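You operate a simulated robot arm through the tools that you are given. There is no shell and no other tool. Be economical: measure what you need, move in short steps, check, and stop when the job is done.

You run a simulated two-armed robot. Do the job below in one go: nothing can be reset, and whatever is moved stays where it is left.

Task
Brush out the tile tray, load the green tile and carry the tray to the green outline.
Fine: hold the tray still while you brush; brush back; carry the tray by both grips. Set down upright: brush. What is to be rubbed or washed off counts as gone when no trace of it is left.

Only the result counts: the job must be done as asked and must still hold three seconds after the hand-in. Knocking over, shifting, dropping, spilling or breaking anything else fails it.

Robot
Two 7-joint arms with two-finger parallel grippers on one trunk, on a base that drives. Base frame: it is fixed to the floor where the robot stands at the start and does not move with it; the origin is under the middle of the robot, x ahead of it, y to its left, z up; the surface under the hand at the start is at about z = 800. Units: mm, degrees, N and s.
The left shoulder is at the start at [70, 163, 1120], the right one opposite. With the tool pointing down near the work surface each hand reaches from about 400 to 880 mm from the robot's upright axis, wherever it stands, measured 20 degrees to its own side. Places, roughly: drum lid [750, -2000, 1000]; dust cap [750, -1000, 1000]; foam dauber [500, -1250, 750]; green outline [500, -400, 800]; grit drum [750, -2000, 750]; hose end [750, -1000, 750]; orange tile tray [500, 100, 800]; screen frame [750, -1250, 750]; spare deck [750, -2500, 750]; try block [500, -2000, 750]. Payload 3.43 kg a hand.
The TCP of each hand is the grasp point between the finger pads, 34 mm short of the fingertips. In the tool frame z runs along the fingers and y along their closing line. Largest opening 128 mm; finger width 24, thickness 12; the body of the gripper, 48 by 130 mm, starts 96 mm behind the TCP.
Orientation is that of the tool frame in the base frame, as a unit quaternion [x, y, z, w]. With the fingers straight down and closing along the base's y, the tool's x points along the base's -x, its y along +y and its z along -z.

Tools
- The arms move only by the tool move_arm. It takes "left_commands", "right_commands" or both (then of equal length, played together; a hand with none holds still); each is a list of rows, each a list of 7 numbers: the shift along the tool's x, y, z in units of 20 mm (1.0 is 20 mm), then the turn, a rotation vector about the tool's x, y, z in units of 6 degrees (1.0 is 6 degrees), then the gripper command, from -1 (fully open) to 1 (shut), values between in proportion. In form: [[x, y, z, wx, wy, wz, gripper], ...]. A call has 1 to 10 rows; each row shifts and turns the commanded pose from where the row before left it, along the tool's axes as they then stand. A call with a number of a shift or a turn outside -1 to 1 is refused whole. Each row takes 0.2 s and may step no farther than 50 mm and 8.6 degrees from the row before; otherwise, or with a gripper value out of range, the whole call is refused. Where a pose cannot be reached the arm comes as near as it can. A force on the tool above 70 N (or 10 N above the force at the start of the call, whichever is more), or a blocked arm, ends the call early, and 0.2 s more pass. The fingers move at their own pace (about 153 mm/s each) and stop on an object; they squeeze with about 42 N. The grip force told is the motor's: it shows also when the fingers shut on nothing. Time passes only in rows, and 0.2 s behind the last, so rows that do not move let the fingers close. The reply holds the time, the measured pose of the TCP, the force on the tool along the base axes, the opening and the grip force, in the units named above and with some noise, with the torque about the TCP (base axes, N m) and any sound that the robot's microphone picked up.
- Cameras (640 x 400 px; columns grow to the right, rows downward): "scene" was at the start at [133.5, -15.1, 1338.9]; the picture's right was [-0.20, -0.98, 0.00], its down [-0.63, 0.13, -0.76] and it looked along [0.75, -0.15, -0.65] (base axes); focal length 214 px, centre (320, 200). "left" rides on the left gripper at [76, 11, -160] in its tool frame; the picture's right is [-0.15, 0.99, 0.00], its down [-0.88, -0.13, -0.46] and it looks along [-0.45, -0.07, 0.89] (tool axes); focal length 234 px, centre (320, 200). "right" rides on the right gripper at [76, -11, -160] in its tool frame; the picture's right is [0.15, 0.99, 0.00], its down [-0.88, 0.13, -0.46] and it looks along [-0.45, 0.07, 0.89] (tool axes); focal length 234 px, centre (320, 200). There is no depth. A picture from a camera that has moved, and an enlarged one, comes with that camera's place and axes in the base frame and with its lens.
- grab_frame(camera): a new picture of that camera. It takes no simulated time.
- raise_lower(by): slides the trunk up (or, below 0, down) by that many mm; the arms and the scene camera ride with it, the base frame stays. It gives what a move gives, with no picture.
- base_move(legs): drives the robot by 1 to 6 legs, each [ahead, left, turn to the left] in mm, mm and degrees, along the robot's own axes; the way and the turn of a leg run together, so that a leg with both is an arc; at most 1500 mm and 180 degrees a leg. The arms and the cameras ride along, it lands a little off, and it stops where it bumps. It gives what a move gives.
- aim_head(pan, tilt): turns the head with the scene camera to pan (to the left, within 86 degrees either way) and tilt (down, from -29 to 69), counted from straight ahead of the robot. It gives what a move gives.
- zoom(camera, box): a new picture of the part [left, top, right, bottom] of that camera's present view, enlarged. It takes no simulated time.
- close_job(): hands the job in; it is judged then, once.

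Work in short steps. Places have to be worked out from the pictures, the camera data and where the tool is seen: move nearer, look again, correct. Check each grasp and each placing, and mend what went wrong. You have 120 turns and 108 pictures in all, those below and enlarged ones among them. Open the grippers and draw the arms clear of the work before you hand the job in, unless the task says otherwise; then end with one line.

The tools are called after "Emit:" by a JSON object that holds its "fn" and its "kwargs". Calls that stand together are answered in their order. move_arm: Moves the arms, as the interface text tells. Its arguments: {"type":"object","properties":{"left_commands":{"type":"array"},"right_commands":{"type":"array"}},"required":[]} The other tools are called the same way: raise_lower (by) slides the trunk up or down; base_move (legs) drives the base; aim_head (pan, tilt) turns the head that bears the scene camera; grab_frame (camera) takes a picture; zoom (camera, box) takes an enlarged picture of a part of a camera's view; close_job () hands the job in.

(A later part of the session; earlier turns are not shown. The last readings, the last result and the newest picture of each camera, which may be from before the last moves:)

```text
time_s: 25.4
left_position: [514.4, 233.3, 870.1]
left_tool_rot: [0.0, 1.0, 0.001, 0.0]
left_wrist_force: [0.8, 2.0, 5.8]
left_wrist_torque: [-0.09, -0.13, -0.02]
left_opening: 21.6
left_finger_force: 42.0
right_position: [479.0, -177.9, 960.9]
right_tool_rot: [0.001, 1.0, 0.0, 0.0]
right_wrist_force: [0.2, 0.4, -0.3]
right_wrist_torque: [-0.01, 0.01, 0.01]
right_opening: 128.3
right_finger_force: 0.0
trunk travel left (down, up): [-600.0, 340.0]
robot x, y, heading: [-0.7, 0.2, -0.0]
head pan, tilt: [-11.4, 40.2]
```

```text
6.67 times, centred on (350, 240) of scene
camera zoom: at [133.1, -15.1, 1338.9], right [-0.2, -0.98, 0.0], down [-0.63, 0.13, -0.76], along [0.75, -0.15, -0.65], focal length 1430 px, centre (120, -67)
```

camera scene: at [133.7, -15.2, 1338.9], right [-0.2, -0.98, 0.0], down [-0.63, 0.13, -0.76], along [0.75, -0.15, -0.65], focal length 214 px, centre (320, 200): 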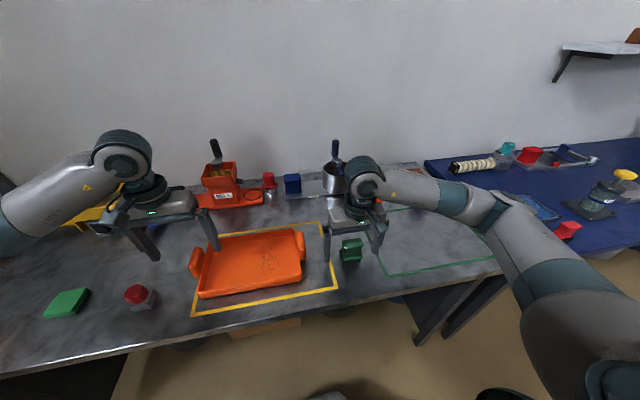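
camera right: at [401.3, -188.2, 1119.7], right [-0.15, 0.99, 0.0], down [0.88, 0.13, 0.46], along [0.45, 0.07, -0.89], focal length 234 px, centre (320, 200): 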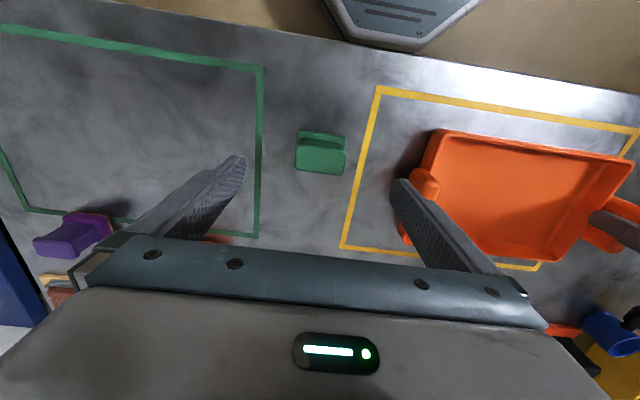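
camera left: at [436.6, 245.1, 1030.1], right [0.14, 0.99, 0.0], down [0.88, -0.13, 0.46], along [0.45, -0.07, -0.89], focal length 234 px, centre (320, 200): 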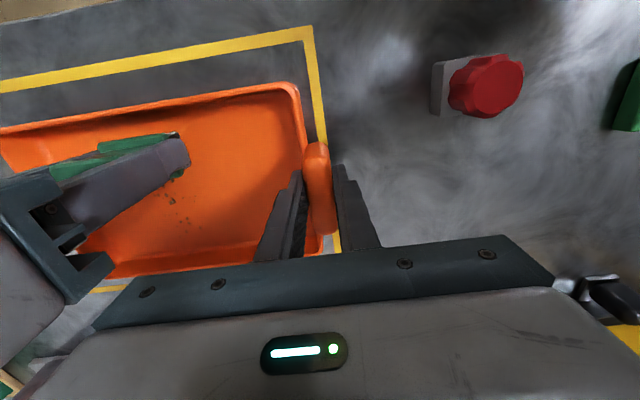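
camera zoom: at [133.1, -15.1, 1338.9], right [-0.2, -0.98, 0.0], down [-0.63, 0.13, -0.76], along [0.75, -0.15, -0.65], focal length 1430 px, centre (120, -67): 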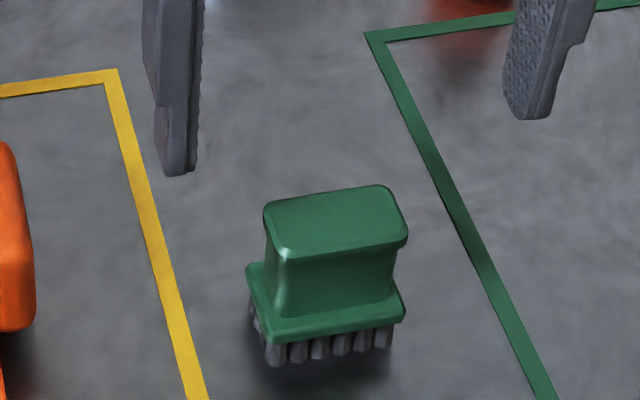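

The brush stands upright at its place. Now I'll release the left grip, lift, and head toward the tile.

Emit:
{"fn": "move_arm", "kwargs": {"left_commands": [[0, 0, 0, 0, 0, 0, 0.4], [0, 0, 0, 0, 0, 0, -0.2], [0, 0, 0, 0, 0, 0, -1], [0, 0, -0.5, 0, 0, 0, -1], [0, 0, -1, 0, 0, 0, -1], [0, 0, -1, 0, 0, 0, -1], [0, 0, -1, 0, 0, 0, -1], [0, 0, -1, 0, 0, 0, -1], [0, 0, -1, 0, 0, 0, -1], [0, 0, -1, 0, 0, 0, -1]]}}

Emit:
{"fn": "move_arm", "kwargs": {"left_commands": [[0.13, 1, 0, 0, 0, 0, -1], [0.13, 1, 0, 0, 0, 0, -1], [0.13, 1, 0, 0, 0, 0, -1], [0.13, 1, 0, 0, 0, 0, -1], [0.13, 1, 0, 0, 0, 0, -1], [0.13, 1, 0, 0, 0, 0, -1], [0.13, 1, 0, 0, 0, 0, -1], [0.13, 1, 0, 0, 0, 0, -1], [0.13, 1, 0, 0, 0, 0, -1], [0.13, 1, 0, 0, 0, 0, -1]]}}

Emit:
{"fn": "grab_frame", "kwargs": {"camera": "left"}}

Emit:
{"fn": "grab_frame", "kwargs": {"camera": "scene"}}

```text
time_s: 27.6
left_position: [514.4, 232.7, 1002.9]
left_tool_rot: [0.0, 1.0, -0.001, 0.0]
left_wrist_force: [-0.1, -0.5, -0.2]
left_wrist_torque: [0.02, -0.02, -0.03]
left_opening: 128.0
left_finger_force: 0.1
right_position: [478.4, -178.6, 959.5]
right_tool_rot: [0.0, 1.0, 0.0, 0.0]
right_wrist_force: [-0.1, -0.2, -0.6]
right_wrist_torque: [-0.01, -0.02, -0.03]
right_opening: 128.0
right_finger_force: 0.1
trunk travel left (down, up): [-600.0, 340.0]
robot x, y, heading: [2.5, 2.7, -0.1]
head pan, tilt: [-11.4, 40.2]
```

```text
time_s: 29.8
left_position: [488.4, 433.0, 1001.1]
left_tool_rot: [-0.001, 1.0, 0.0, 0.0]
left_wrist_force: [-0.1, 0.9, 0.3]
left_wrist_torque: [-0.01, 0.01, -0.02]
left_opening: 128.1
left_finger_force: 0.0
right_position: [478.7, -176.4, 960.3]
right_tool_rot: [-0.001, 1.0, 0.0, -0.001]
right_wrist_force: [-0.7, 0.4, -0.9]
right_wrist_torque: [-0.03, 0.02, -0.02]
right_opening: 128.1
right_finger_force: 0.0
trunk travel left (down, up): [-600.0, 340.0]
robot x, y, heading: [-0.2, 2.8, -0.0]
head pan, tilt: [-11.4, 40.2]
```

```text
72 pictures are left
camera left: at [411.6, 445.6, 1159.6], right [0.15, 0.99, 0.0], down [0.88, -0.13, 0.46], along [0.45, -0.07, -0.89], focal length 234 px, centre (320, 200)
```

left: 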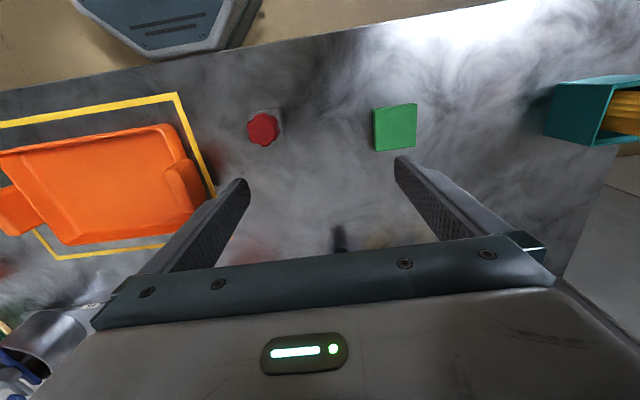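

```text
71 pictures are left
camera scene: at [133.1, -14.4, 1338.9], right [-0.2, -0.98, 0.0], down [-0.63, 0.13, -0.76], along [0.75, -0.15, -0.64], focal length 214 px, centre (320, 200)
```

scene: 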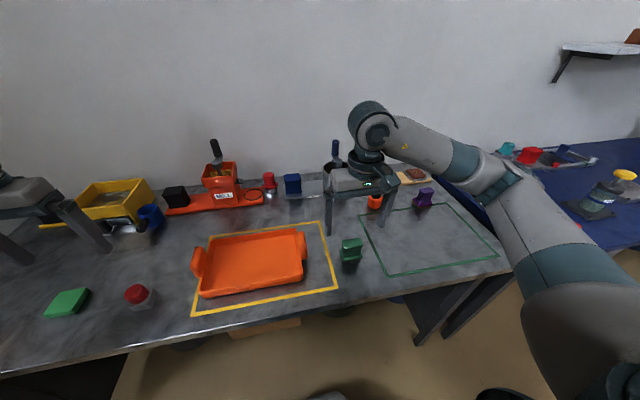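

Emit:
{"fn": "zoom", "kwargs": {"camera": "left", "box": [345, 80, 445, 170]}}

Emit:
{"fn": "zoom", "kwargs": {"camera": "scene", "box": [30, 270, 170, 340]}}

```text
4.44 times, centred on (395, 125) of left
camera zoom: at [411.6, 445.6, 1159.6], right [0.15, 0.99, 0.0], down [0.88, -0.13, 0.46], along [0.45, -0.07, -0.89], focal length 1041 px, centre (-13, 533)
```

zoom: 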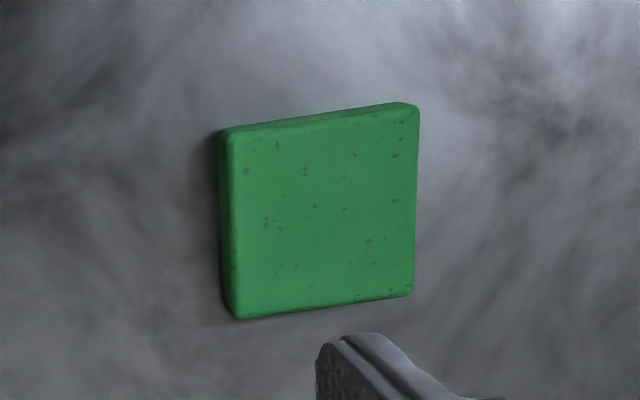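

```text
4.57 times, centred on (100, 305) of scene
camera zoom: at [133.1, -14.4, 1338.9], right [-0.2, -0.98, 0.0], down [-0.63, 0.13, -0.76], along [0.75, -0.15, -0.64], focal length 980 px, centre (1326, -280)
```

zoom: 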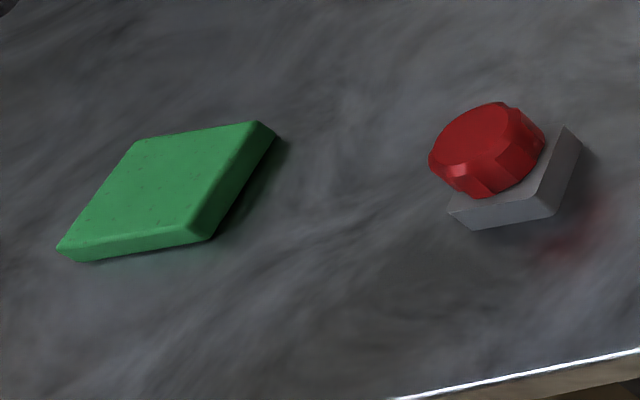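

The tile's top centre is at about (488,542), about 60 mm square, and aligned with the base axes. I'll move over it and descend to z≈861.

Emit:
{"fn": "move_arm", "kwargs": {"left_commands": [[0, 0.91, 0.5, 0, 0, 0, -1], [0, 0.91, 0.5, 0, 0, 0, -1], [0, 0.91, 0.5, 0, 0, 0, -1], [0, 0.91, 0.5, 0, 0, 0, -1], [0, 0.91, 0.5, 0, 0, 0, -1], [0, 0.91, 0.5, 0, 0, 0, -1], [0, 0, 1, 0, 0, 0, -1], [0, 0, 1, 0, 0, 0, -1], [0, 0, 1, 0, 0, 0, -1], [0, 0, 1, 0, 0, 0, -1]]}}

Emit:
{"fn": "grab_frame", "kwargs": {"camera": "left"}}

```text
time_s: 32.0
left_position: [490.0, 542.7, 861.8]
left_tool_rot: [0.0, 1.0, 0.0, 0.0]
left_wrist_force: [0.2, -0.1, -0.2]
left_wrist_torque: [0.04, 0.03, 0.0]
left_opening: 127.9
left_finger_force: 0.1
right_position: [478.3, -176.8, 959.8]
right_tool_rot: [0.0, 1.0, 0.0, -0.001]
right_wrist_force: [1.0, -0.1, -0.5]
right_wrist_torque: [-0.02, -0.03, -0.01]
right_opening: 128.1
right_finger_force: 0.0
trunk travel left (down, up): [-600.0, 340.0]
robot x, y, heading: [0.1, 1.7, -0.2]
head pan, tilt: [-11.4, 40.2]
```

```text
68 pictures are left
camera left: at [412.1, 554.7, 1021.2], right [0.15, 0.99, 0.0], down [0.88, -0.13, 0.46], along [0.45, -0.07, -0.89], focal length 234 px, centre (320, 200)
```

left: 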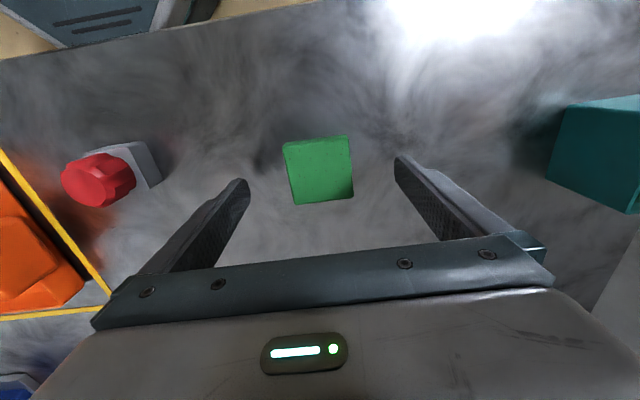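

The tile is centred between the fingers, with x about 3 mm nearer. I'll lower to a TCP of 838 and close.

Emit:
{"fn": "move_arm", "kwargs": {"left_commands": [[0.15, -0.05, 0.6, 0, 0, 0, -1], [0, 0, 0.55, 0, 0, 0, -1], [0, 0, 0, 0, 0, 0, 0], [0, 0, 0, 0, 0, 0, 0.2], [0, 0, 0, 0, 0, 0, 1], [0, 0, 0, 0, 0, 0, 1]]}}

Emit:
{"fn": "grab_frame", "kwargs": {"camera": "left"}}

```text
time_s: 33.4
left_position: [486.4, 541.7, 837.9]
left_tool_rot: [0.001, 1.0, 0.0, 0.0]
left_wrist_force: [0.3, -0.2, -0.2]
left_wrist_torque: [0.04, 0.01, 0.02]
left_opening: 59.2
left_finger_force: 41.7
right_position: [479.7, -176.4, 960.0]
right_tool_rot: [0.001, 1.0, 0.0, 0.0]
right_wrist_force: [0.2, 0.3, -0.4]
right_wrist_torque: [-0.05, 0.0, 0.0]
right_opening: 128.0
right_finger_force: 0.0
trunk travel left (down, up): [-600.0, 340.0]
robot x, y, heading: [0.9, -2.9, -0.1]
head pan, tilt: [-11.4, 40.2]
```

```text
67 pictures are left
camera left: at [409.5, 552.7, 997.5], right [0.15, 0.99, 0.0], down [0.88, -0.13, 0.46], along [0.45, -0.07, -0.89], focal length 234 px, centre (320, 200)
```

left: 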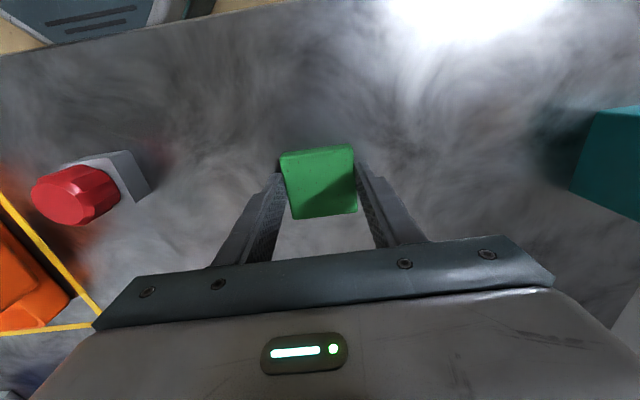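

The tile is held at 59 mm. I'll lift it and carry it over the tray centre at about (514,97).

Emit:
{"fn": "move_arm", "kwargs": {"left_commands": [[0, 0, -1, 0, 0, 0, 1], [0, 0, -1, 0, 0, 0, 1], [0, 0, -1, 0, 0, 0, 1], [0, 0, -1, 0, 0, 0, 1], [0, 0, -1, 0, 0, 0, 1], [0, 0, -1, 0, 0, 0, 1], [-0.07, -1, 0, 0, 0, 0, 1], [-0.07, -1, 0, 0, 0, 0, 1], [-0.07, -1, 0, 0, 0, 0, 1], [-0.07, -1, 0, 0, 0, 0, 1]]}}

Emit:
{"fn": "move_arm", "kwargs": {"left_commands": [[-0.07, -1, 0, 0, 0, 0, 1], [-0.07, -1, 0, 0, 0, 0, 1], [-0.07, -1, 0, 0, 0, 0, 1], [-0.07, -1, 0, 0, 0, 0, 1], [-0.07, -1, 0, 0, 0, 0, 1], [-0.07, -1, 0, 0, 0, 0, 1], [-0.07, -1, 0, 0, 0, 0, 1], [-0.07, -1, 0, 0, 0, 0, 1], [-0.07, -1, 0, 0, 0, 0, 1], [-0.07, -1, 0, 0, 0, 0, 1]]}}

Emit:
{"fn": "move_arm", "kwargs": {"left_commands": [[-0.05, -1, 0, 0, 0, 0, 1], [-0.05, -1, 0, 0, 0, 0, 1], [-0.05, -1, 0, 0, 0, 0, 1], [-0.05, -1, 0, 0, 0, 0, 1], [-0.05, -1, 0, 0, 0, 0, 1], [-0.05, -1, 0, 0, 0, 0, 1], [-0.05, -1, 0, 0, 0, 0, 1], [-0.05, -1, 0, 0, 0, 0, 1]]}}

Emit:
{"fn": "grab_frame", "kwargs": {"camera": "left"}}

Emit:
{"fn": "zoom", "kwargs": {"camera": "scene", "box": [160, 180, 380, 320]}}

```text
time_s: 35.6
left_position: [492.5, 460.4, 956.6]
left_tool_rot: [-0.002, 1.0, 0.001, 0.0]
left_wrist_force: [0.1, -0.3, -2.2]
left_wrist_torque: [0.0, 0.03, 0.0]
left_opening: 59.3
left_finger_force: 41.8
right_position: [479.4, -177.7, 959.6]
right_tool_rot: [0.001, 1.0, 0.0, 0.0]
right_wrist_force: [-0.1, -0.4, 0.2]
right_wrist_torque: [0.0, 0.01, -0.01]
right_opening: 128.3
right_finger_force: 0.2
trunk travel left (down, up): [-600.0, 340.0]
robot x, y, heading: [3.0, 1.3, 0.1]
head pan, tilt: [-11.4, 40.2]
```

```text
time_s: 37.8
left_position: [504.6, 261.5, 954.7]
left_tool_rot: [0.0, 1.0, 0.0, -0.001]
left_wrist_force: [0.9, 0.2, -1.1]
left_wrist_torque: [0.05, 0.02, -0.03]
left_opening: 59.2
left_finger_force: 42.1
right_position: [480.4, -177.9, 960.8]
right_tool_rot: [0.0, 1.0, 0.0, 0.0]
right_wrist_force: [0.6, 0.7, -0.8]
right_wrist_torque: [0.04, 0.0, -0.02]
right_opening: 128.1
right_finger_force: 0.0
trunk travel left (down, up): [-600.0, 340.0]
robot x, y, heading: [-1.8, 0.4, -0.1]
head pan, tilt: [-11.4, 40.2]
```

```text
time_s: 39.6
left_position: [514.0, 101.5, 956.4]
left_tool_rot: [0.0, 1.0, -0.001, -0.001]
left_wrist_force: [0.1, 0.7, -1.3]
left_wrist_torque: [-0.01, 0.02, -0.02]
left_opening: 59.2
left_finger_force: 41.9
right_position: [479.6, -178.0, 959.5]
right_tool_rot: [-0.001, 1.0, 0.0, 0.0]
right_wrist_force: [0.1, 0.1, 0.4]
right_wrist_torque: [-0.02, 0.0, -0.02]
right_opening: 128.0
right_finger_force: 0.1
trunk travel left (down, up): [-600.0, 340.0]
robot x, y, heading: [-1.0, -0.8, -0.1]
head pan, tilt: [-11.4, 40.2]
```

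```text
66 pictures are left
camera left: at [437.4, 112.4, 1115.8], right [0.15, 0.99, 0.0], down [0.88, -0.13, 0.45], along [0.45, -0.07, -0.89], focal length 234 px, centre (320, 200)
```

left: 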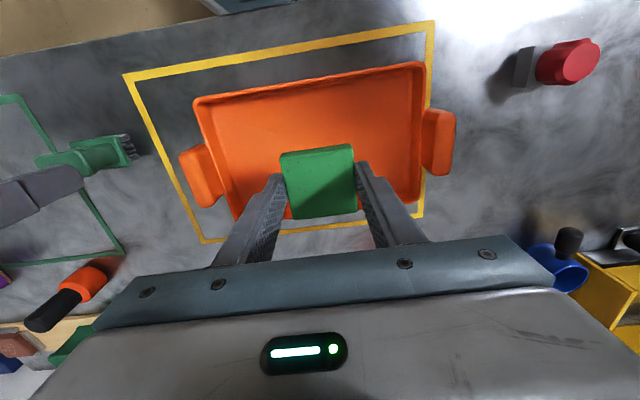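

```text
2.86 times, centred on (270, 250) of scene
camera zoom: at [133.8, -16.0, 1338.8], right [-0.2, -0.98, 0.0], down [-0.63, 0.13, -0.76], along [0.75, -0.15, -0.65], focal length 613 px, centre (463, 57)
```

zoom: 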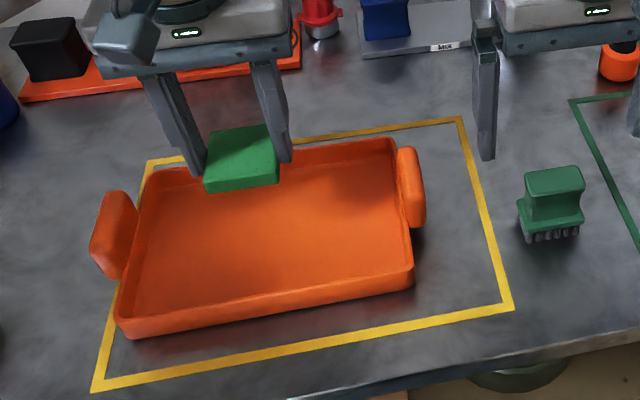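

The tile is over the tray centre. I'll lower to about z 848, then creep to contact.

Emit:
{"fn": "move_arm", "kwargs": {"left_commands": [[0, 0, 1, 0, 0, 0, 1], [0, 0, 1, 0, 0, 0, 1], [0, 0, 1, 0, 0, 0, 1], [0, 0, 1, 0, 0, 0, 1], [0, 0, 1, 0, 0, 0, 1], [0, 0, 0.4, 0, 0, 0, 1], [0, 0, 0.1, 0, 0, 0, 1], [0, 0, 0, 0, 0, 0, 1]]}}

Emit:
{"fn": "zoom", "kwargs": {"camera": "scene", "box": [200, 210, 320, 310]}}

```text
time_s: 41.4
left_position: [513.0, 103.0, 849.4]
left_tool_rot: [-0.001, 1.0, 0.0, 0.0]
left_wrist_force: [-0.5, 0.1, -0.8]
left_wrist_torque: [0.02, -0.02, 0.0]
left_opening: 59.2
left_finger_force: 42.2
right_position: [479.9, -177.5, 960.1]
right_tool_rot: [-0.001, 1.0, 0.0, 0.001]
right_wrist_force: [0.0, 0.0, 0.0]
right_wrist_torque: [-0.01, -0.02, 0.01]
right_opening: 128.0
right_finger_force: 0.0
trunk travel left (down, up): [-600.0, 340.0]
robot x, y, heading: [0.6, -0.7, 0.0]
head pan, tilt: [-11.4, 40.2]
```

```text
4.00 times, centred on (260, 260) of scene
camera zoom: at [133.6, -15.2, 1338.9], right [-0.2, -0.98, 0.0], down [-0.63, 0.13, -0.76], along [0.75, -0.15, -0.65], focal length 858 px, centre (560, -40)
```

zoom: 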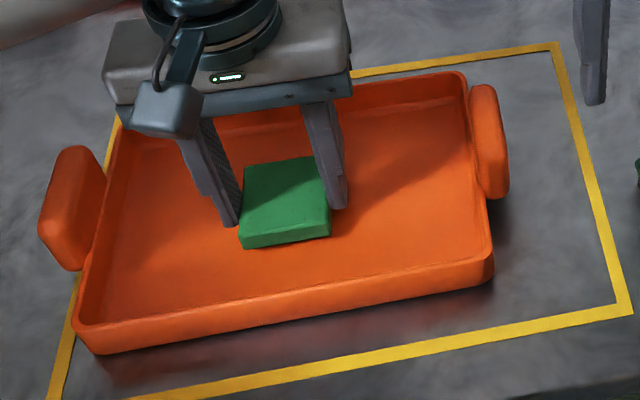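

Emit:
{"fn": "move_arm", "kwargs": {"left_commands": [[0, 0, 0.08, 0, 0, 0, 1], [0, 0, 0.08, 0, 0, 0, 1], [0, 0, 0.08, 0, 0, 0, 1], [0, 0, 0, 0, 0, 0, 1]]}}

```text
time_s: 42.4
left_position: [513.7, 100.7, 844.5]
left_tool_rot: [0.0, 1.0, 0.0, 0.0]
left_wrist_force: [-0.2, 0.1, -0.6]
left_wrist_torque: [0.04, 0.03, 0.01]
left_opening: 59.1
left_finger_force: 42.3
right_position: [480.1, -177.4, 960.6]
right_tool_rot: [0.0, 1.0, 0.0, 0.0]
right_wrist_force: [-0.2, 0.5, 0.0]
right_wrist_torque: [0.0, 0.0, 0.01]
right_opening: 128.3
right_finger_force: 0.0
trunk travel left (down, up): [-600.0, 340.0]
robot x, y, heading: [0.4, -0.2, -0.0]
head pan, tilt: [-11.4, 40.2]
```

No contact yet, so I'll lower a little further.

Emit:
{"fn": "move_arm", "kwargs": {"left_commands": [[0, 0, 0.05, 0, 0, 0, 1], [0, 0, 0.05, 0, 0, 0, 1], [0, 0, 0, 0, 0, 0, 1]]}}

```text
time_s: 43.2
left_position: [514.3, 101.5, 843.6]
left_tool_rot: [0.0, 1.0, -0.001, 0.0]
left_wrist_force: [1.0, 1.1, 15.3]
left_wrist_torque: [0.23, 0.28, -0.02]
left_opening: 59.0
left_finger_force: 42.1
right_position: [479.0, -176.8, 960.6]
right_tool_rot: [0.0, 1.0, 0.001, 0.0]
right_wrist_force: [1.1, -0.7, -0.5]
right_wrist_torque: [0.02, 0.04, 0.01]
right_opening: 128.2
right_finger_force: 0.1
trunk travel left (down, up): [-600.0, 340.0]
robot x, y, heading: [1.0, -1.5, 0.0]
head pan, tilt: [-11.4, 40.2]
```

Contact at 15 N. I'll release, lift, and go back above the left grip.

Emit:
{"fn": "move_arm", "kwargs": {"left_commands": [[0, 0, -0.03, 0, 0, 0, 0.4], [0, 0, 0, 0, 0, 0, -0.4], [0, 0, 0, 0, 0, 0, -0.6], [0, 0, -0.6, 0, 0, 0, -0.6], [0, 0, -1, 0, 0, 0, -0.6], [0, 0, -1, 0, 0, 0, -0.6], [0, 0, -1, 0, 0, 0, -0.6], [0, 0, -1, 0, 0, 0, -0.6], [0, 0, -1, 0, 0, 0, -1]]}}

Emit:
{"fn": "move_arm", "kwargs": {"left_commands": [[0, 0.95, 0, 0, 0, 0, -1], [0, 0.95, 0, 0, 0, 0, -1], [0, 0.95, 0, 0, 0, 0, -1], [0, 0.95, 0, 0, 0, 0, -1], [0, 0.95, 0, 0, 0, 0, -1], [0, 0.95, 0, 0, 0, 0, -1], [0, 0.95, 0, 0, 0, 0, -1]], "right_commands": [[-0.27, 1, 0, 0, 0, 0, -1], [-0.27, 1, 0, 0, 0, 0, -1], [-0.27, 1, 0, 0, 0, 0, -1], [-0.27, 1, 0, 0, 0, 0, -1], [-0.27, 1, 0, 0, 0, 0, -1], [-0.27, 1, 0, 0, 0, 0, -1], [-0.27, 0.9, 0, 0, 0, 0, -1]]}}

Emit:
{"fn": "grab_frame", "kwargs": {"camera": "right"}}

Emit:
{"fn": "grab_frame", "kwargs": {"camera": "left"}}

Emit:
{"fn": "zoom", "kwargs": {"camera": "scene", "box": [160, 180, 380, 320]}}

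```text
time_s: 45.2
left_position: [513.5, 98.5, 954.7]
left_tool_rot: [-0.001, 1.0, 0.0, 0.0]
left_wrist_force: [0.4, -1.8, 0.8]
left_wrist_torque: [-0.01, 0.0, 0.0]
left_opening: 128.0
left_finger_force: 0.0
right_position: [478.5, -178.2, 959.0]
right_tool_rot: [-0.001, 1.0, 0.0, 0.0]
right_wrist_force: [0.4, -0.8, -0.4]
right_wrist_torque: [0.04, -0.02, 0.01]
right_opening: 127.9
right_finger_force: 0.1
trunk travel left (down, up): [-600.0, 340.0]
robot x, y, heading: [-0.7, -1.0, 0.1]
head pan, tilt: [-11.4, 40.2]
```

```text
time_s: 46.8
left_position: [512.2, 233.9, 953.0]
left_tool_rot: [0.0, 1.0, -0.001, 0.0]
left_wrist_force: [0.1, -0.1, -0.3]
left_wrist_torque: [-0.04, 0.0, 0.01]
left_opening: 127.9
left_finger_force: 0.0
right_position: [517.9, -35.1, 958.5]
right_tool_rot: [0.0, 1.0, 0.0, 0.0]
right_wrist_force: [0.1, -0.1, 0.0]
right_wrist_torque: [-0.06, 0.0, -0.03]
right_opening: 128.0
right_finger_force: 0.1
trunk travel left (down, up): [-600.0, 340.0]
robot x, y, heading: [-0.5, 0.4, 0.1]
head pan, tilt: [-11.4, 40.2]
```

```text
63 pictures are left
camera right: at [439.5, -46.6, 1118.1], right [-0.15, 0.99, 0.0], down [0.88, 0.13, 0.46], along [0.45, 0.07, -0.89], focal length 234 px, centre (320, 200)
```

right: 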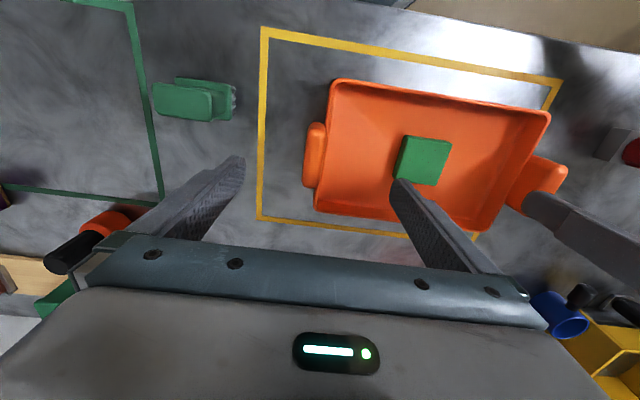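

```text
62 pictures are left
camera left: at [435.4, 246.6, 1112.2], right [0.15, 0.99, 0.0], down [0.88, -0.13, 0.46], along [0.45, -0.07, -0.89], focal length 234 px, centre (320, 200)
```

left: 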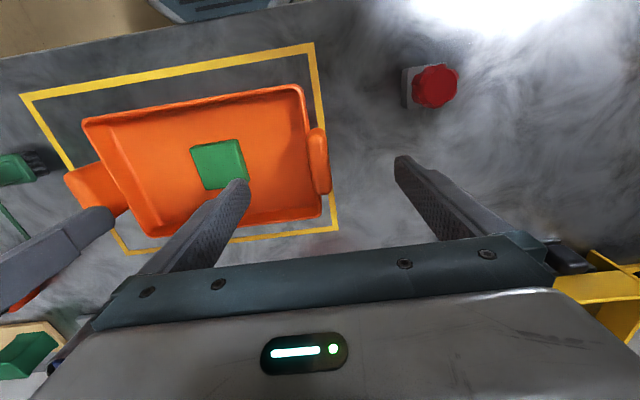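

```text
2.86 times, centred on (270, 250) of scene
camera zoom: at [133.4, -13.6, 1338.9], right [-0.2, -0.98, 0.0], down [-0.63, 0.13, -0.76], along [0.75, -0.15, -0.65], focal length 613 px, centre (463, 57)
```

zoom: 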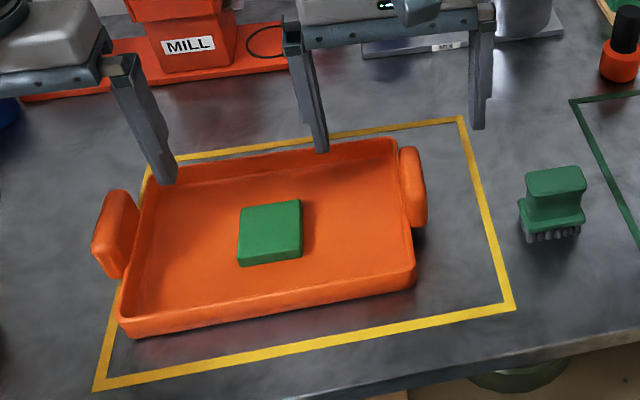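

The tile lies flat in the tray. The right grip is at about (512,-41.5) and the left at (513,232.5). I'll lower both hands onto the grips.

Emit:
{"fn": "move_arm", "kwargs": {"left_commands": [[0, -0.01, 0.83, 0, 0, 0, -1], [0, -0.01, 0.83, 0, 0, 0, -1], [0, -0.01, 0.83, 0, 0, 0, -1], [0, -0.01, 0.83, 0, 0, 0, -1], [0, -0.01, 0.83, 0, 0, 0, -1], [0, 0, 0, 0, 0, 0, 0.1], [0, 0, 0, 0, 0, 0, 0.4]], "right_commands": [[0.05, -0.06, 0.88, 0, 0, 0, -1], [0.05, -0.06, 0.88, 0, 0, 0, -1], [0.05, -0.06, 0.88, 0, 0, 0, -1], [0.05, -0.06, 0.88, 0, 0, 0, -1], [0.05, -0.06, 0.88, 0, 0, 0, -1], [0, 0, 0, 0, 0, 0, 0.1], [0, 0, 0, 0, 0, 0, 0.4]]}}

Emit:
{"fn": "grab_frame", "kwargs": {"camera": "right"}}

Emit:
{"fn": "grab_frame", "kwargs": {"camera": "left"}}

```text
time_s: 48.4
left_position: [512.4, 234.2, 869.9]
left_tool_rot: [0.0, 1.0, 0.0, 0.001]
left_wrist_force: [0.1, -0.7, -1.3]
left_wrist_torque: [0.06, 0.0, 0.02]
left_opening: 38.6
left_finger_force: 0.0
right_position: [511.1, -43.4, 872.8]
right_tool_rot: [0.0, 1.0, 0.001, 0.001]
right_wrist_force: [0.0, -1.0, 0.0]
right_wrist_torque: [-0.04, -0.03, -0.02]
right_opening: 38.0
right_finger_force: 0.1
trunk travel left (down, up): [-600.0, 340.0]
robot x, y, heading: [-2.4, -4.0, 0.1]
head pan, tilt: [-11.4, 40.2]
```

```text
60 pictures are left
camera right: at [433.8, -55.0, 1031.0], right [-0.15, 0.99, 0.0], down [0.88, 0.13, 0.46], along [0.45, 0.07, -0.89], focal length 234 px, centre (320, 200)
```

right: 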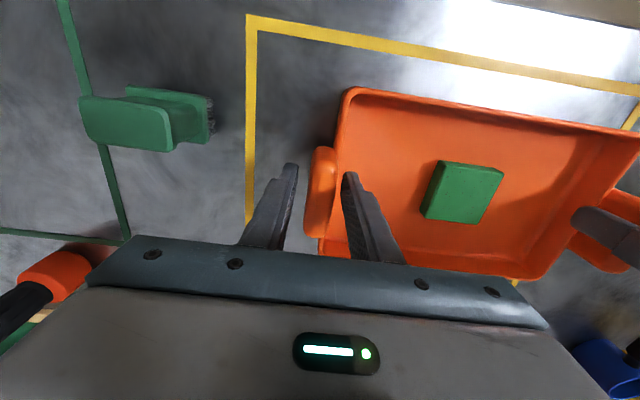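

```text
59 pictures are left
camera left: at [436.2, 245.0, 1029.2], right [0.15, 0.99, 0.0], down [0.88, -0.13, 0.46], along [0.45, -0.07, -0.89], focal length 234 px, centre (320, 200)
```

left: 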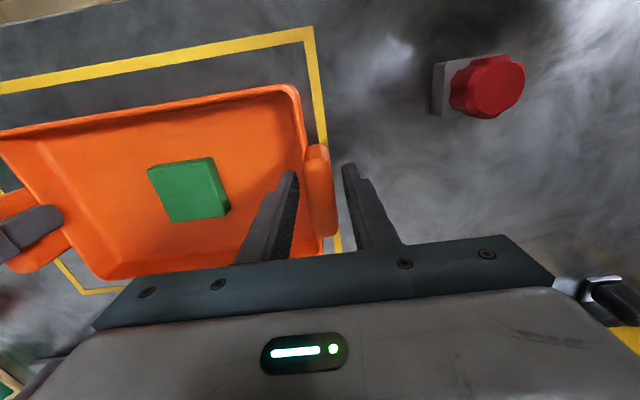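

Both grips sit centred between the fingers. I'll lower a few mm and close both hands.

Emit:
{"fn": "move_arm", "kwargs": {"left_commands": [[0, 0, 0.15, 0, 0, 0, 0.5], [0, 0, 0, 0, 0, 0, 0.7], [0, 0, 0, 0, 0, 0, 1], [0, 0, 0, 0, 0, 0, 1]], "right_commands": [[0, 0, 0.3, 0, 0, 0, 0.5], [0, 0, 0, 0, 0, 0, 0.7], [0, 0, 0, 0, 0, 0, 1], [0, 0, 0, 0, 0, 0, 1]]}}

```text
time_s: 49.4
left_position: [512.5, 231.1, 868.3]
left_tool_rot: [0.002, 1.0, -0.002, 0.0]
left_wrist_force: [1.4, -26.1, 1.0]
left_wrist_torque: [-1.43, -0.11, 0.11]
left_opening: 23.5
left_finger_force: 41.1
right_position: [512.4, -42.1, 866.4]
right_tool_rot: [0.001, 1.0, 0.003, 0.002]
right_wrist_force: [1.5, 25.3, 5.5]
right_wrist_torque: [1.37, -0.16, -0.07]
right_opening: 23.1
right_finger_force: 42.1
trunk travel left (down, up): [-600.0, 340.0]
robot x, y, heading: [2.4, 0.1, -0.0]
head pan, tilt: [-11.4, 40.2]
```

Both are gripped, but the hands pull apart at 25 N. I'll ease them together by 1.5 mm each.

Emit:
{"fn": "move_arm", "kwargs": {"left_commands": [[0, -0.07, 0, 0, 0, 0, 1], [0, 0, 0, 0, 0, 0, 1]], "right_commands": [[0, 0.07, 0, 0, 0, 0, 1], [0, 0, 0, 0, 0, 0, 1]]}}

```text
time_s: 50.0
left_position: [512.6, 231.4, 868.6]
left_tool_rot: [-0.001, 1.0, -0.001, 0.0]
left_wrist_force: [1.4, -22.0, -5.2]
left_wrist_torque: [-0.83, -0.31, 0.06]
left_opening: 23.2
left_finger_force: 42.4
right_position: [510.2, -42.7, 867.0]
right_tool_rot: [0.0, 1.0, 0.002, 0.0]
right_wrist_force: [-2.8, 20.5, 13.5]
right_wrist_torque: [2.03, 0.07, 0.12]
right_opening: 23.5
right_finger_force: 42.1
trunk travel left (down, up): [-600.0, 340.0]
robot x, y, heading: [1.8, 1.5, 0.1]
head pan, tilt: [-11.4, 40.2]
```

Emit:
{"fn": "move_arm", "kwargs": {"left_commands": [[0, -0.12, 0, 0, 0, 0, 1], [0, 0, 0, 0, 0, 0, 1]], "right_commands": [[0, 0.12, 0, 0, 0, 0, 1], [0, 0, 0, 0, 0, 0, 1]]}}

```text
time_s: 50.6
left_position: [513.1, 231.2, 869.1]
left_tool_rot: [-0.002, 1.0, 0.002, 0.0]
left_wrist_force: [2.5, 5.0, 0.1]
left_wrist_torque: [-1.24, 0.37, 0.02]
left_opening: 23.5
left_finger_force: 41.6
right_position: [511.2, -43.2, 865.8]
right_tool_rot: [0.0, 1.0, -0.001, 0.0]
right_wrist_force: [-4.7, -6.1, 17.2]
right_wrist_torque: [1.47, 0.26, 0.39]
right_opening: 23.5
right_finger_force: 41.7
trunk travel left (down, up): [-600.0, 340.0]
robot x, y, heading: [-3.8, 1.5, -0.3]
head pan, tilt: [-11.4, 40.2]
```

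Side forces are nearly gone. I'll lift both hands together by 20 mm and check.

Emit:
{"fn": "move_arm", "kwargs": {"left_commands": [[0, 0, -0.25, 0, 0, 0, 1], [0, 0, -0.25, 0, 0, 0, 1], [0, 0, -0.25, 0, 0, 0, 1], [0, 0, -0.25, 0, 0, 0, 1]], "right_commands": [[0, 0, -0.25, 0, 0, 0, 1], [0, 0, -0.25, 0, 0, 0, 1], [0, 0, -0.25, 0, 0, 0, 1], [0, 0, -0.25, 0, 0, 0, 1]]}}

Emit:
{"fn": "zoom", "kwargs": {"camera": "scene", "box": [160, 180, 380, 320]}}

```text
time_s: 51.6
left_position: [513.8, 233.1, 887.6]
left_tool_rot: [-0.002, 1.0, 0.003, -0.001]
left_wrist_force: [0.3, 38.7, -2.1]
left_wrist_torque: [-0.81, 0.2, -0.2]
left_opening: 23.6
left_finger_force: 41.8
right_position: [513.0, -42.1, 884.5]
right_tool_rot: [0.001, 1.0, -0.004, -0.001]
right_wrist_force: [0.7, -39.2, -0.9]
right_wrist_torque: [0.99, -0.15, 0.16]
right_opening: 23.8
right_finger_force: 42.0
trunk travel left (down, up): [-600.0, 340.0]
robot x, y, heading: [-0.1, -2.1, 0.0]
head pan, tilt: [-11.4, 40.2]
```

```text
2.86 times, centred on (270, 250) of scene
camera zoom: at [133.5, -14.9, 1338.8], right [-0.2, -0.98, 0.0], down [-0.63, 0.13, -0.76], along [0.75, -0.15, -0.65], focal length 613 px, centre (463, 57)
```

zoom: 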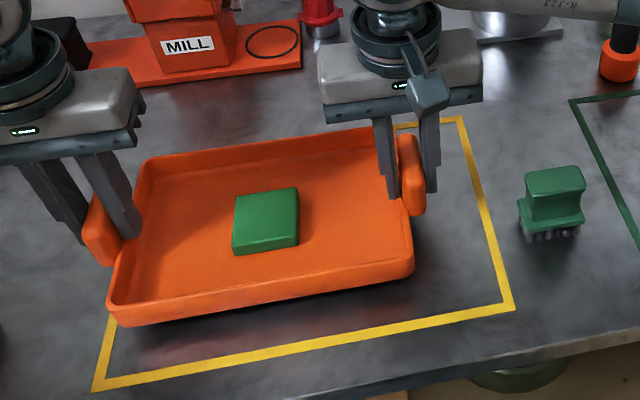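

The tray is off the table and level, with the tile in place, but now squeezed at 39 N. I'll ease the hands apart by 2 mm each while raising another 100 mm.

Emit:
{"fn": "move_arm", "kwargs": {"left_commands": [[0, 0.11, -0.5, 0, 0, 0, 1], [0, 0, -0.5, 0, 0, 0, 1], [0, 0, -0.5, 0, 0, 0, 1], [0, 0, -0.5, 0, 0, 0, 1], [0, 0, -0.5, 0, 0, 0, 1], [0, 0, -0.5, 0, 0, 0, 1], [0, 0, -0.5, 0, 0, 0, 1], [0, 0, -0.5, 0, 0, 0, 1], [0, 0, -0.5, 0, 0, 0, 1], [0, 0, -0.5, 0, 0, 0, 1]], "right_commands": [[0, -0.11, -0.5, 0, 0, 0, 1], [0, 0, -0.5, 0, 0, 0, 1], [0, 0, -0.5, 0, 0, 0, 1], [0, 0, -0.5, 0, 0, 0, 1], [0, 0, -0.5, 0, 0, 0, 1], [0, 0, -0.5, 0, 0, 0, 1], [0, 0, -0.5, 0, 0, 0, 1], [0, 0, -0.5, 0, 0, 0, 1], [0, 0, -0.5, 0, 0, 0, 1], [0, 0, -0.5, 0, 0, 0, 1]]}}

Emit:
{"fn": "grab_frame", "kwargs": {"camera": "scene"}}

```text
time_s: 53.8
left_position: [512.7, 232.1, 988.8]
left_tool_rot: [-0.001, 1.0, 0.0, 0.0]
left_wrist_force: [2.3, 8.6, -3.3]
left_wrist_torque: [-0.8, -0.17, 0.27]
left_opening: 23.4
left_finger_force: 41.7
right_position: [512.3, -42.7, 986.7]
right_tool_rot: [0.0, 1.0, 0.0, 0.0]
right_wrist_force: [-2.7, -8.0, 0.3]
right_wrist_torque: [1.39, 0.19, 0.48]
right_opening: 23.7
right_finger_force: 42.2
trunk travel left (down, up): [-600.0, 340.0]
robot x, y, heading: [-3.3, 0.6, -0.0]
head pan, tilt: [-11.4, 40.2]
```

```text
57 pictures are left
camera scene: at [133.5, -14.9, 1338.8], right [-0.2, -0.98, 0.0], down [-0.63, 0.13, -0.76], along [0.75, -0.15, -0.65], focal length 214 px, centre (320, 200)
```

scene: 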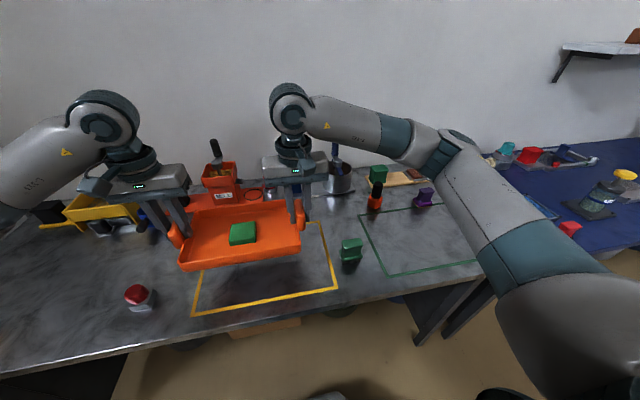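

The tray is lifted evenly with low side forces. Before strafing right, I'll look at the floor to the right.

Emit:
{"fn": "aim_head", "kwargs": {"pan": -75, "tilt": 45}}

Emit:
{"fn": "grab_frame", "kwargs": {"camera": "scene"}}

```text
time_s: 55.1
left_position: [513.0, 232.9, 988.0]
left_tool_rot: [0.0, 1.0, 0.0, 0.001]
left_wrist_force: [3.0, 8.1, -2.7]
left_wrist_torque: [-0.7, -0.09, 0.31]
left_opening: 23.4
left_finger_force: 41.8
right_position: [512.2, -42.8, 986.2]
right_tool_rot: [0.002, 1.0, 0.0, 0.001]
right_wrist_force: [-2.5, -8.8, 0.5]
right_wrist_torque: [1.32, 0.14, 0.37]
right_opening: 23.7
right_finger_force: 42.0
trunk travel left (down, up): [-600.0, 340.0]
robot x, y, heading: [2.1, 1.0, 0.1]
head pan, tilt: [-75.0, 45.0]
```

```text
56 pictures are left
camera scene: at [71.6, -76.8, 1331.9], right [-0.97, -0.26, 0.0], down [-0.18, 0.68, -0.71], along [0.18, -0.68, -0.71], focal length 214 px, centre (320, 200)
```

scene: 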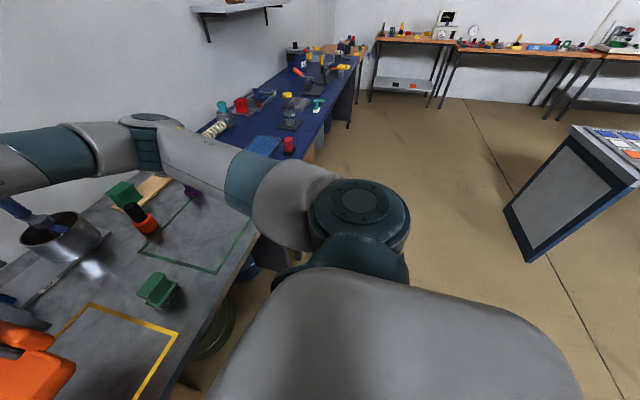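

The floor to the right is clear. I'll strafe 530 mm to the right carrying the tray.

Emit:
{"fn": "base_move", "kwargs": {"legs": [[0, -265, 0], [0, -266, 0]]}}

Emit:
{"fn": "aim_head", "kwargs": {"pan": 0, "tilt": 50}}

Emit:
{"fn": "grab_frame", "kwargs": {"camera": "scene"}}

Emit:
{"fn": "grab_frame", "kwargs": {"camera": "right"}}

Emit:
{"fn": "grab_frame", "kwargs": {"camera": "left"}}

```text
time_s: 58.5
left_position: [512.1, -292.6, 988.8]
left_tool_rot: [-0.006, 1.0, 0.0, 0.001]
left_wrist_force: [2.0, 9.1, -3.2]
left_wrist_torque: [-0.73, 0.02, 0.3]
left_opening: 23.4
left_finger_force: 42.0
right_position: [514.4, -568.5, 986.0]
right_tool_rot: [-0.005, 1.0, -0.001, 0.0]
right_wrist_force: [-1.6, -9.0, 1.6]
right_wrist_torque: [1.33, -0.03, 0.35]
right_opening: 23.6
right_finger_force: 42.3
trunk travel left (down, up): [-600.0, 340.0]
robot x, y, heading: [2.0, -526.7, 0.3]
head pan, tilt: [-75.0, 45.0]
```

```text
time_s: 60.0
left_position: [512.9, -292.1, 989.3]
left_tool_rot: [-0.007, 1.0, 0.001, 0.0]
left_wrist_force: [3.1, 4.1, -3.6]
left_wrist_torque: [-0.8, -0.09, 0.24]
left_opening: 23.5
left_finger_force: 41.7
right_position: [515.1, -566.8, 986.7]
right_tool_rot: [-0.005, 1.0, 0.0, 0.0]
right_wrist_force: [-2.1, -3.6, 1.5]
right_wrist_torque: [1.49, 0.15, 0.34]
right_opening: 23.4
right_finger_force: 42.0
trunk travel left (down, up): [-600.0, 340.0]
robot x, y, heading: [2.3, -531.0, 0.6]
head pan, tilt: [0.0, 50.0]
```

```text
55 pictures are left
camera scene: at [129.6, -527.7, 1324.9], right [0.01, -1.0, 0.0], down [-0.77, -0.01, -0.64], along [0.64, 0.01, -0.77], focal length 214 px, centre (320, 200)
```

scene: 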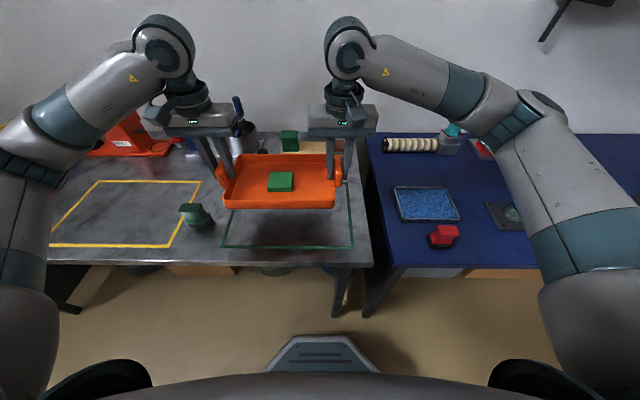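

```text
54 pictures are left
camera right: at [437.5, -579.2, 1145.8], right [-0.16, 0.99, 0.0], down [0.88, 0.14, 0.46], along [0.45, 0.07, -0.89], focal length 234 px, centre (320, 200)
```

right: 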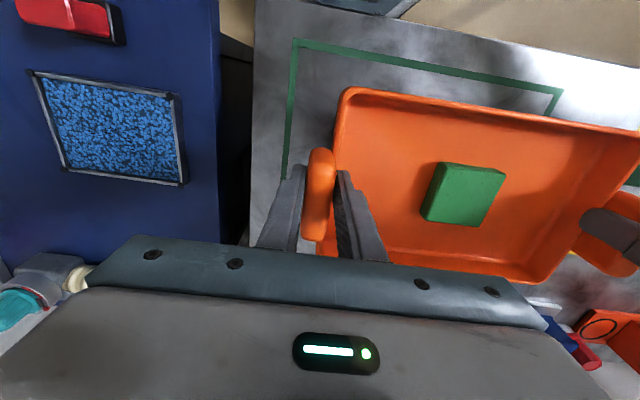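

```text
53 pictures are left
camera left: at [435.5, -282.5, 1148.0], right [0.13, 0.99, 0.0], down [0.88, -0.12, 0.46], along [0.45, -0.06, -0.89], focal length 234 px, centre (320, 200)
```

left: 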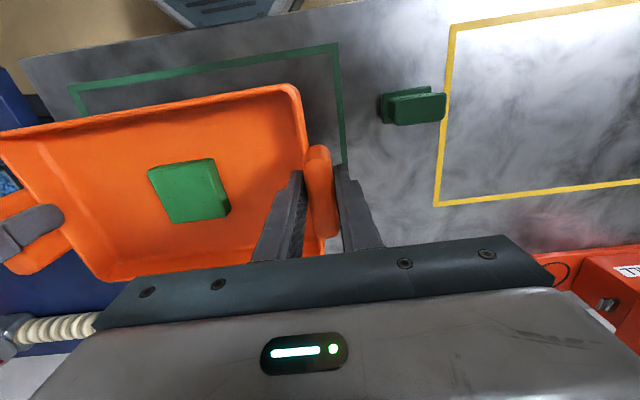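

The tray centre is at (514,-429.5) and the outline centre at about (524,-437). I'll shift +9 mm in x and -7 mm in y while descending most of the way.

Emit:
{"fn": "move_arm", "kwargs": {"left_commands": [[-0.25, -0.18, 0, 0, 0, 0, 1], [-0.23, -0.17, 0, 0, 0, 0, 1], [0, 0, 0.7, 0, 0, 0, 1], [0, 0, 0.7, 0, 0, 0, 1], [0, 0, 0.7, 0, 0, 0, 1], [0, 0, 0.7, 0, 0, 0, 1], [0, 0, 0.7, 0, 0, 0, 1], [0, 0, 0.5, 0, 0, 0, 1], [0, 0, 0.5, 0, 0, 0, 1]], "right_commands": [[-0.22, -0.18, 0, 0, 0, 0, 1], [-0.2, -0.17, 0, 0, 0, 0, 1], [0, 0, 0.7, 0, 0, 0, 1], [0, 0, 0.7, 0, 0, 0, 1], [0, 0, 0.7, 0, 0, 0, 1], [0, 0, 0.7, 0, 0, 0, 1], [0, 0, 0.7, 0, 0, 0, 1], [0, 0, 0.5, 0, 0, 0, 1], [0, 0, 0.5, 0, 0, 0, 1]]}}

Emit:
{"fn": "zoom", "kwargs": {"camera": "scene", "box": [200, 140, 380, 260]}}

Emit:
{"fn": "grab_frame", "kwargs": {"camera": "right"}}

Emit:
{"fn": "grab_frame", "kwargs": {"camera": "left"}}

```text
time_s: 62.0
left_position: [523.4, -300.0, 898.7]
left_tool_rot: [-0.006, 1.0, -0.001, -0.001]
left_wrist_force: [1.8, 20.0, -3.8]
left_wrist_torque: [-0.42, 0.28, 0.27]
left_opening: 23.3
left_finger_force: 41.6
right_position: [525.6, -573.3, 896.1]
right_tool_rot: [-0.005, 1.0, 0.0, 0.0]
right_wrist_force: [-1.4, -20.0, -0.2]
right_wrist_torque: [1.04, -0.29, 0.28]
right_opening: 23.7
right_finger_force: 41.7
trunk travel left (down, up): [-600.0, 340.0]
robot x, y, heading: [-0.2, -535.8, 0.5]
head pan, tilt: [0.0, 50.0]
```

```text
3.33 times, centred on (290, 200) of scene
camera zoom: at [129.9, -527.5, 1324.9], right [0.01, -1.0, 0.0], down [-0.77, -0.01, -0.64], along [0.64, 0.01, -0.77], focal length 715 px, centre (420, 200)
```

zoom: 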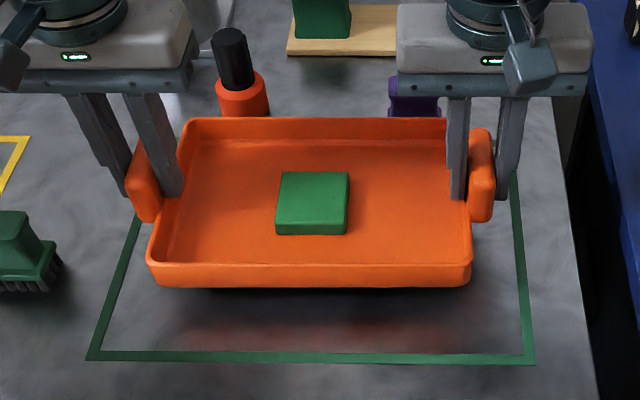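

```text
51 pictures are left
camera right: at [448.3, -585.6, 1055.4], right [-0.16, 0.99, 0.0], down [0.88, 0.14, 0.46], along [0.45, 0.07, -0.89], focal length 234 px, centre (320, 200)
```

right: 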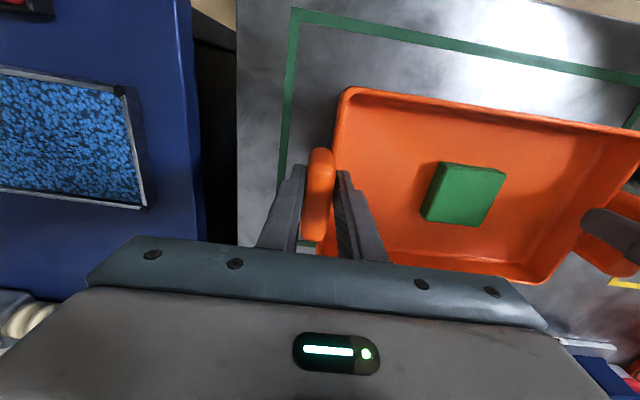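

```text
50 pictures are left
camera left: at [446.2, -289.1, 1058.1], right [0.13, 0.99, 0.0], down [0.88, -0.12, 0.46], along [0.45, -0.06, -0.89], focal length 234 px, centre (320, 200)
```

left: 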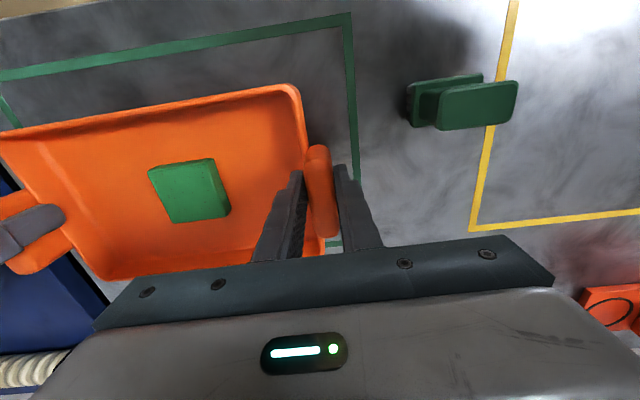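

The tray is centred over the outline. I'll lower 25 mm further, easing the hands slightly apart.

Emit:
{"fn": "move_arm", "kwargs": {"left_commands": [[0, 0.06, 0.5, 0, 0, 0, 1], [0, 0, 0.5, 0, 0, 0, 1], [0, 0, 0.2, 0, 0, 0, 1], [0, 0, 0, 0, 0, 0, 1]], "right_commands": [[0, -0.06, 0.5, 0, 0, 0, 1], [0, 0, 0.5, 0, 0, 0, 1], [0, 0, 0.2, 0, 0, 0, 1], [0, 0, 0, 0, 0, 0, 1]]}}

```text
time_s: 63.0
left_position: [522.8, -300.5, 874.6]
left_tool_rot: [-0.003, 1.0, -0.003, 0.0]
left_wrist_force: [0.4, -20.4, -3.9]
left_wrist_torque: [-0.96, -0.27, 0.24]
left_opening: 23.2
left_finger_force: 42.1
right_position: [524.5, -574.9, 872.5]
right_tool_rot: [-0.006, 1.0, 0.002, 0.0]
right_wrist_force: [-1.4, 20.6, 0.7]
right_wrist_torque: [1.55, 0.28, 0.0]
right_opening: 23.4
right_finger_force: 42.6
trunk travel left (down, up): [-600.0, 340.0]
robot x, y, heading: [1.0, -529.6, 0.5]
head pan, tilt: [0.0, 50.0]
```

I'll undo half of that easing and lower in small steps to contact.

Emit:
{"fn": "move_arm", "kwargs": {"left_commands": [[0, -0.03, 0.1, 0, 0, 0, 1], [0, 0, 0.1, 0, 0, 0, 1], [0, 0, 0.08, 0, 0, 0, 1], [0, 0, 0, 0, 0, 0, 1]], "right_commands": [[0, 0.03, 0.1, 0, 0, 0, 1], [0, 0, 0.1, 0, 0, 0, 1], [0, 0, 0.08, 0, 0, 0, 1], [0, 0, 0, 0, 0, 0, 1]]}}

```text
time_s: 64.0
left_position: [521.7, -300.7, 868.0]
left_tool_rot: [-0.005, 1.0, -0.001, 0.0]
left_wrist_force: [0.0, -23.7, -0.8]
left_wrist_torque: [-1.47, 0.3, -0.15]
left_opening: 23.5
left_finger_force: 41.7
right_position: [523.3, -573.4, 865.4]
right_tool_rot: [-0.005, 1.0, 0.002, 0.0]
right_wrist_force: [0.6, 23.8, -1.0]
right_wrist_torque: [1.32, -0.37, 0.0]
right_opening: 23.5
right_finger_force: 42.2
trunk travel left (down, up): [-600.0, 340.0]
robot x, y, heading: [1.0, -529.8, 0.5]
head pan, tilt: [0.0, 50.0]
```

Emit:
{"fn": "move_arm", "kwargs": {"left_commands": [[0, -0.05, 0.06, 0, 0, 0, 1], [0, 0, 0.06, 0, 0, 0, 1], [0, 0, 0, 0, 0, 0, 1]], "right_commands": [[0, 0.05, 0.06, 0, 0, 0, 1], [0, 0, 0.06, 0, 0, 0, 1], [0, 0, 0, 0, 0, 0, 1]]}}

Emit:
{"fn": "zoom", "kwargs": {"camera": "scene", "box": [200, 140, 380, 260]}}

```text
time_s: 64.8
left_position: [520.9, -300.3, 867.8]
left_tool_rot: [-0.007, 1.0, -0.001, 0.001]
left_wrist_force: [3.6, -13.2, 2.1]
left_wrist_torque: [-1.42, 0.02, 0.18]
left_opening: 23.3
left_finger_force: 42.1
right_position: [522.8, -573.4, 866.7]
right_tool_rot: [-0.005, 1.0, 0.001, 0.002]
right_wrist_force: [2.1, 12.8, 24.2]
right_wrist_torque: [1.46, 1.1, 0.41]
right_opening: 23.3
right_finger_force: 42.3
trunk travel left (down, up): [-600.0, 340.0]
robot x, y, heading: [5.3, -528.9, 0.6]
head pan, tilt: [0.0, 50.0]
```

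```text
3.33 times, centred on (290, 200) of scene
camera zoom: at [128.0, -527.7, 1325.5], right [0.01, -1.0, 0.0], down [-0.77, -0.01, -0.64], along [0.64, 0.01, -0.77], focal length 715 px, centre (420, 200)
```

zoom: 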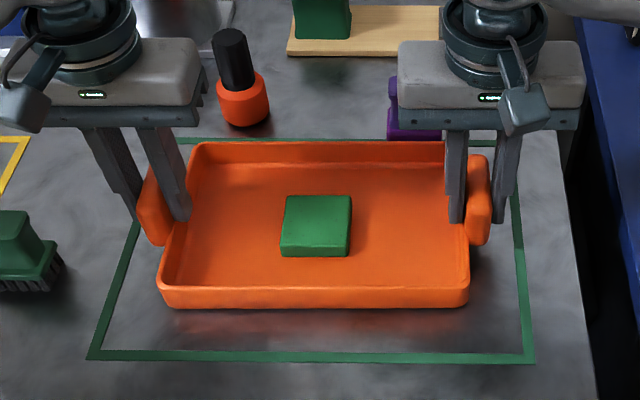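

The right side has touched at 24 N and the left only just. I'll lower the left another 1–2 mm.

Emit:
{"fn": "move_arm", "kwargs": {"left_commands": [[0, -0.03, 0.06, 0, 0, 0, 1], [0, 0, 0.05, 0, 0, 0, 1], [0, 0, 0, 0, 0, 0, 1]], "right_commands": [[0, 0.03, 0, 0, 0, 0, 1], [0, 0, 0, 0, 0, 0, 1], [0, 0, 0, 0, 0, 0, 1]]}}

```text
time_s: 65.6
left_position: [520.8, -299.1, 868.4]
left_tool_rot: [-0.007, 1.0, 0.0, 0.003]
left_wrist_force: [4.8, 8.1, 31.6]
left_wrist_torque: [-1.17, 0.83, -0.36]
left_opening: 23.3
left_finger_force: 41.9
right_position: [523.0, -573.6, 867.5]
right_tool_rot: [-0.004, 1.0, -0.001, 0.002]
right_wrist_force: [8.9, -1.4, 17.8]
right_wrist_torque: [1.32, -0.27, 0.02]
right_opening: 23.4
right_finger_force: 41.9
trunk travel left (down, up): [-600.0, 340.0]
robot x, y, heading: [5.1, -532.1, 1.0]
head pan, tilt: [0.0, 50.0]
```

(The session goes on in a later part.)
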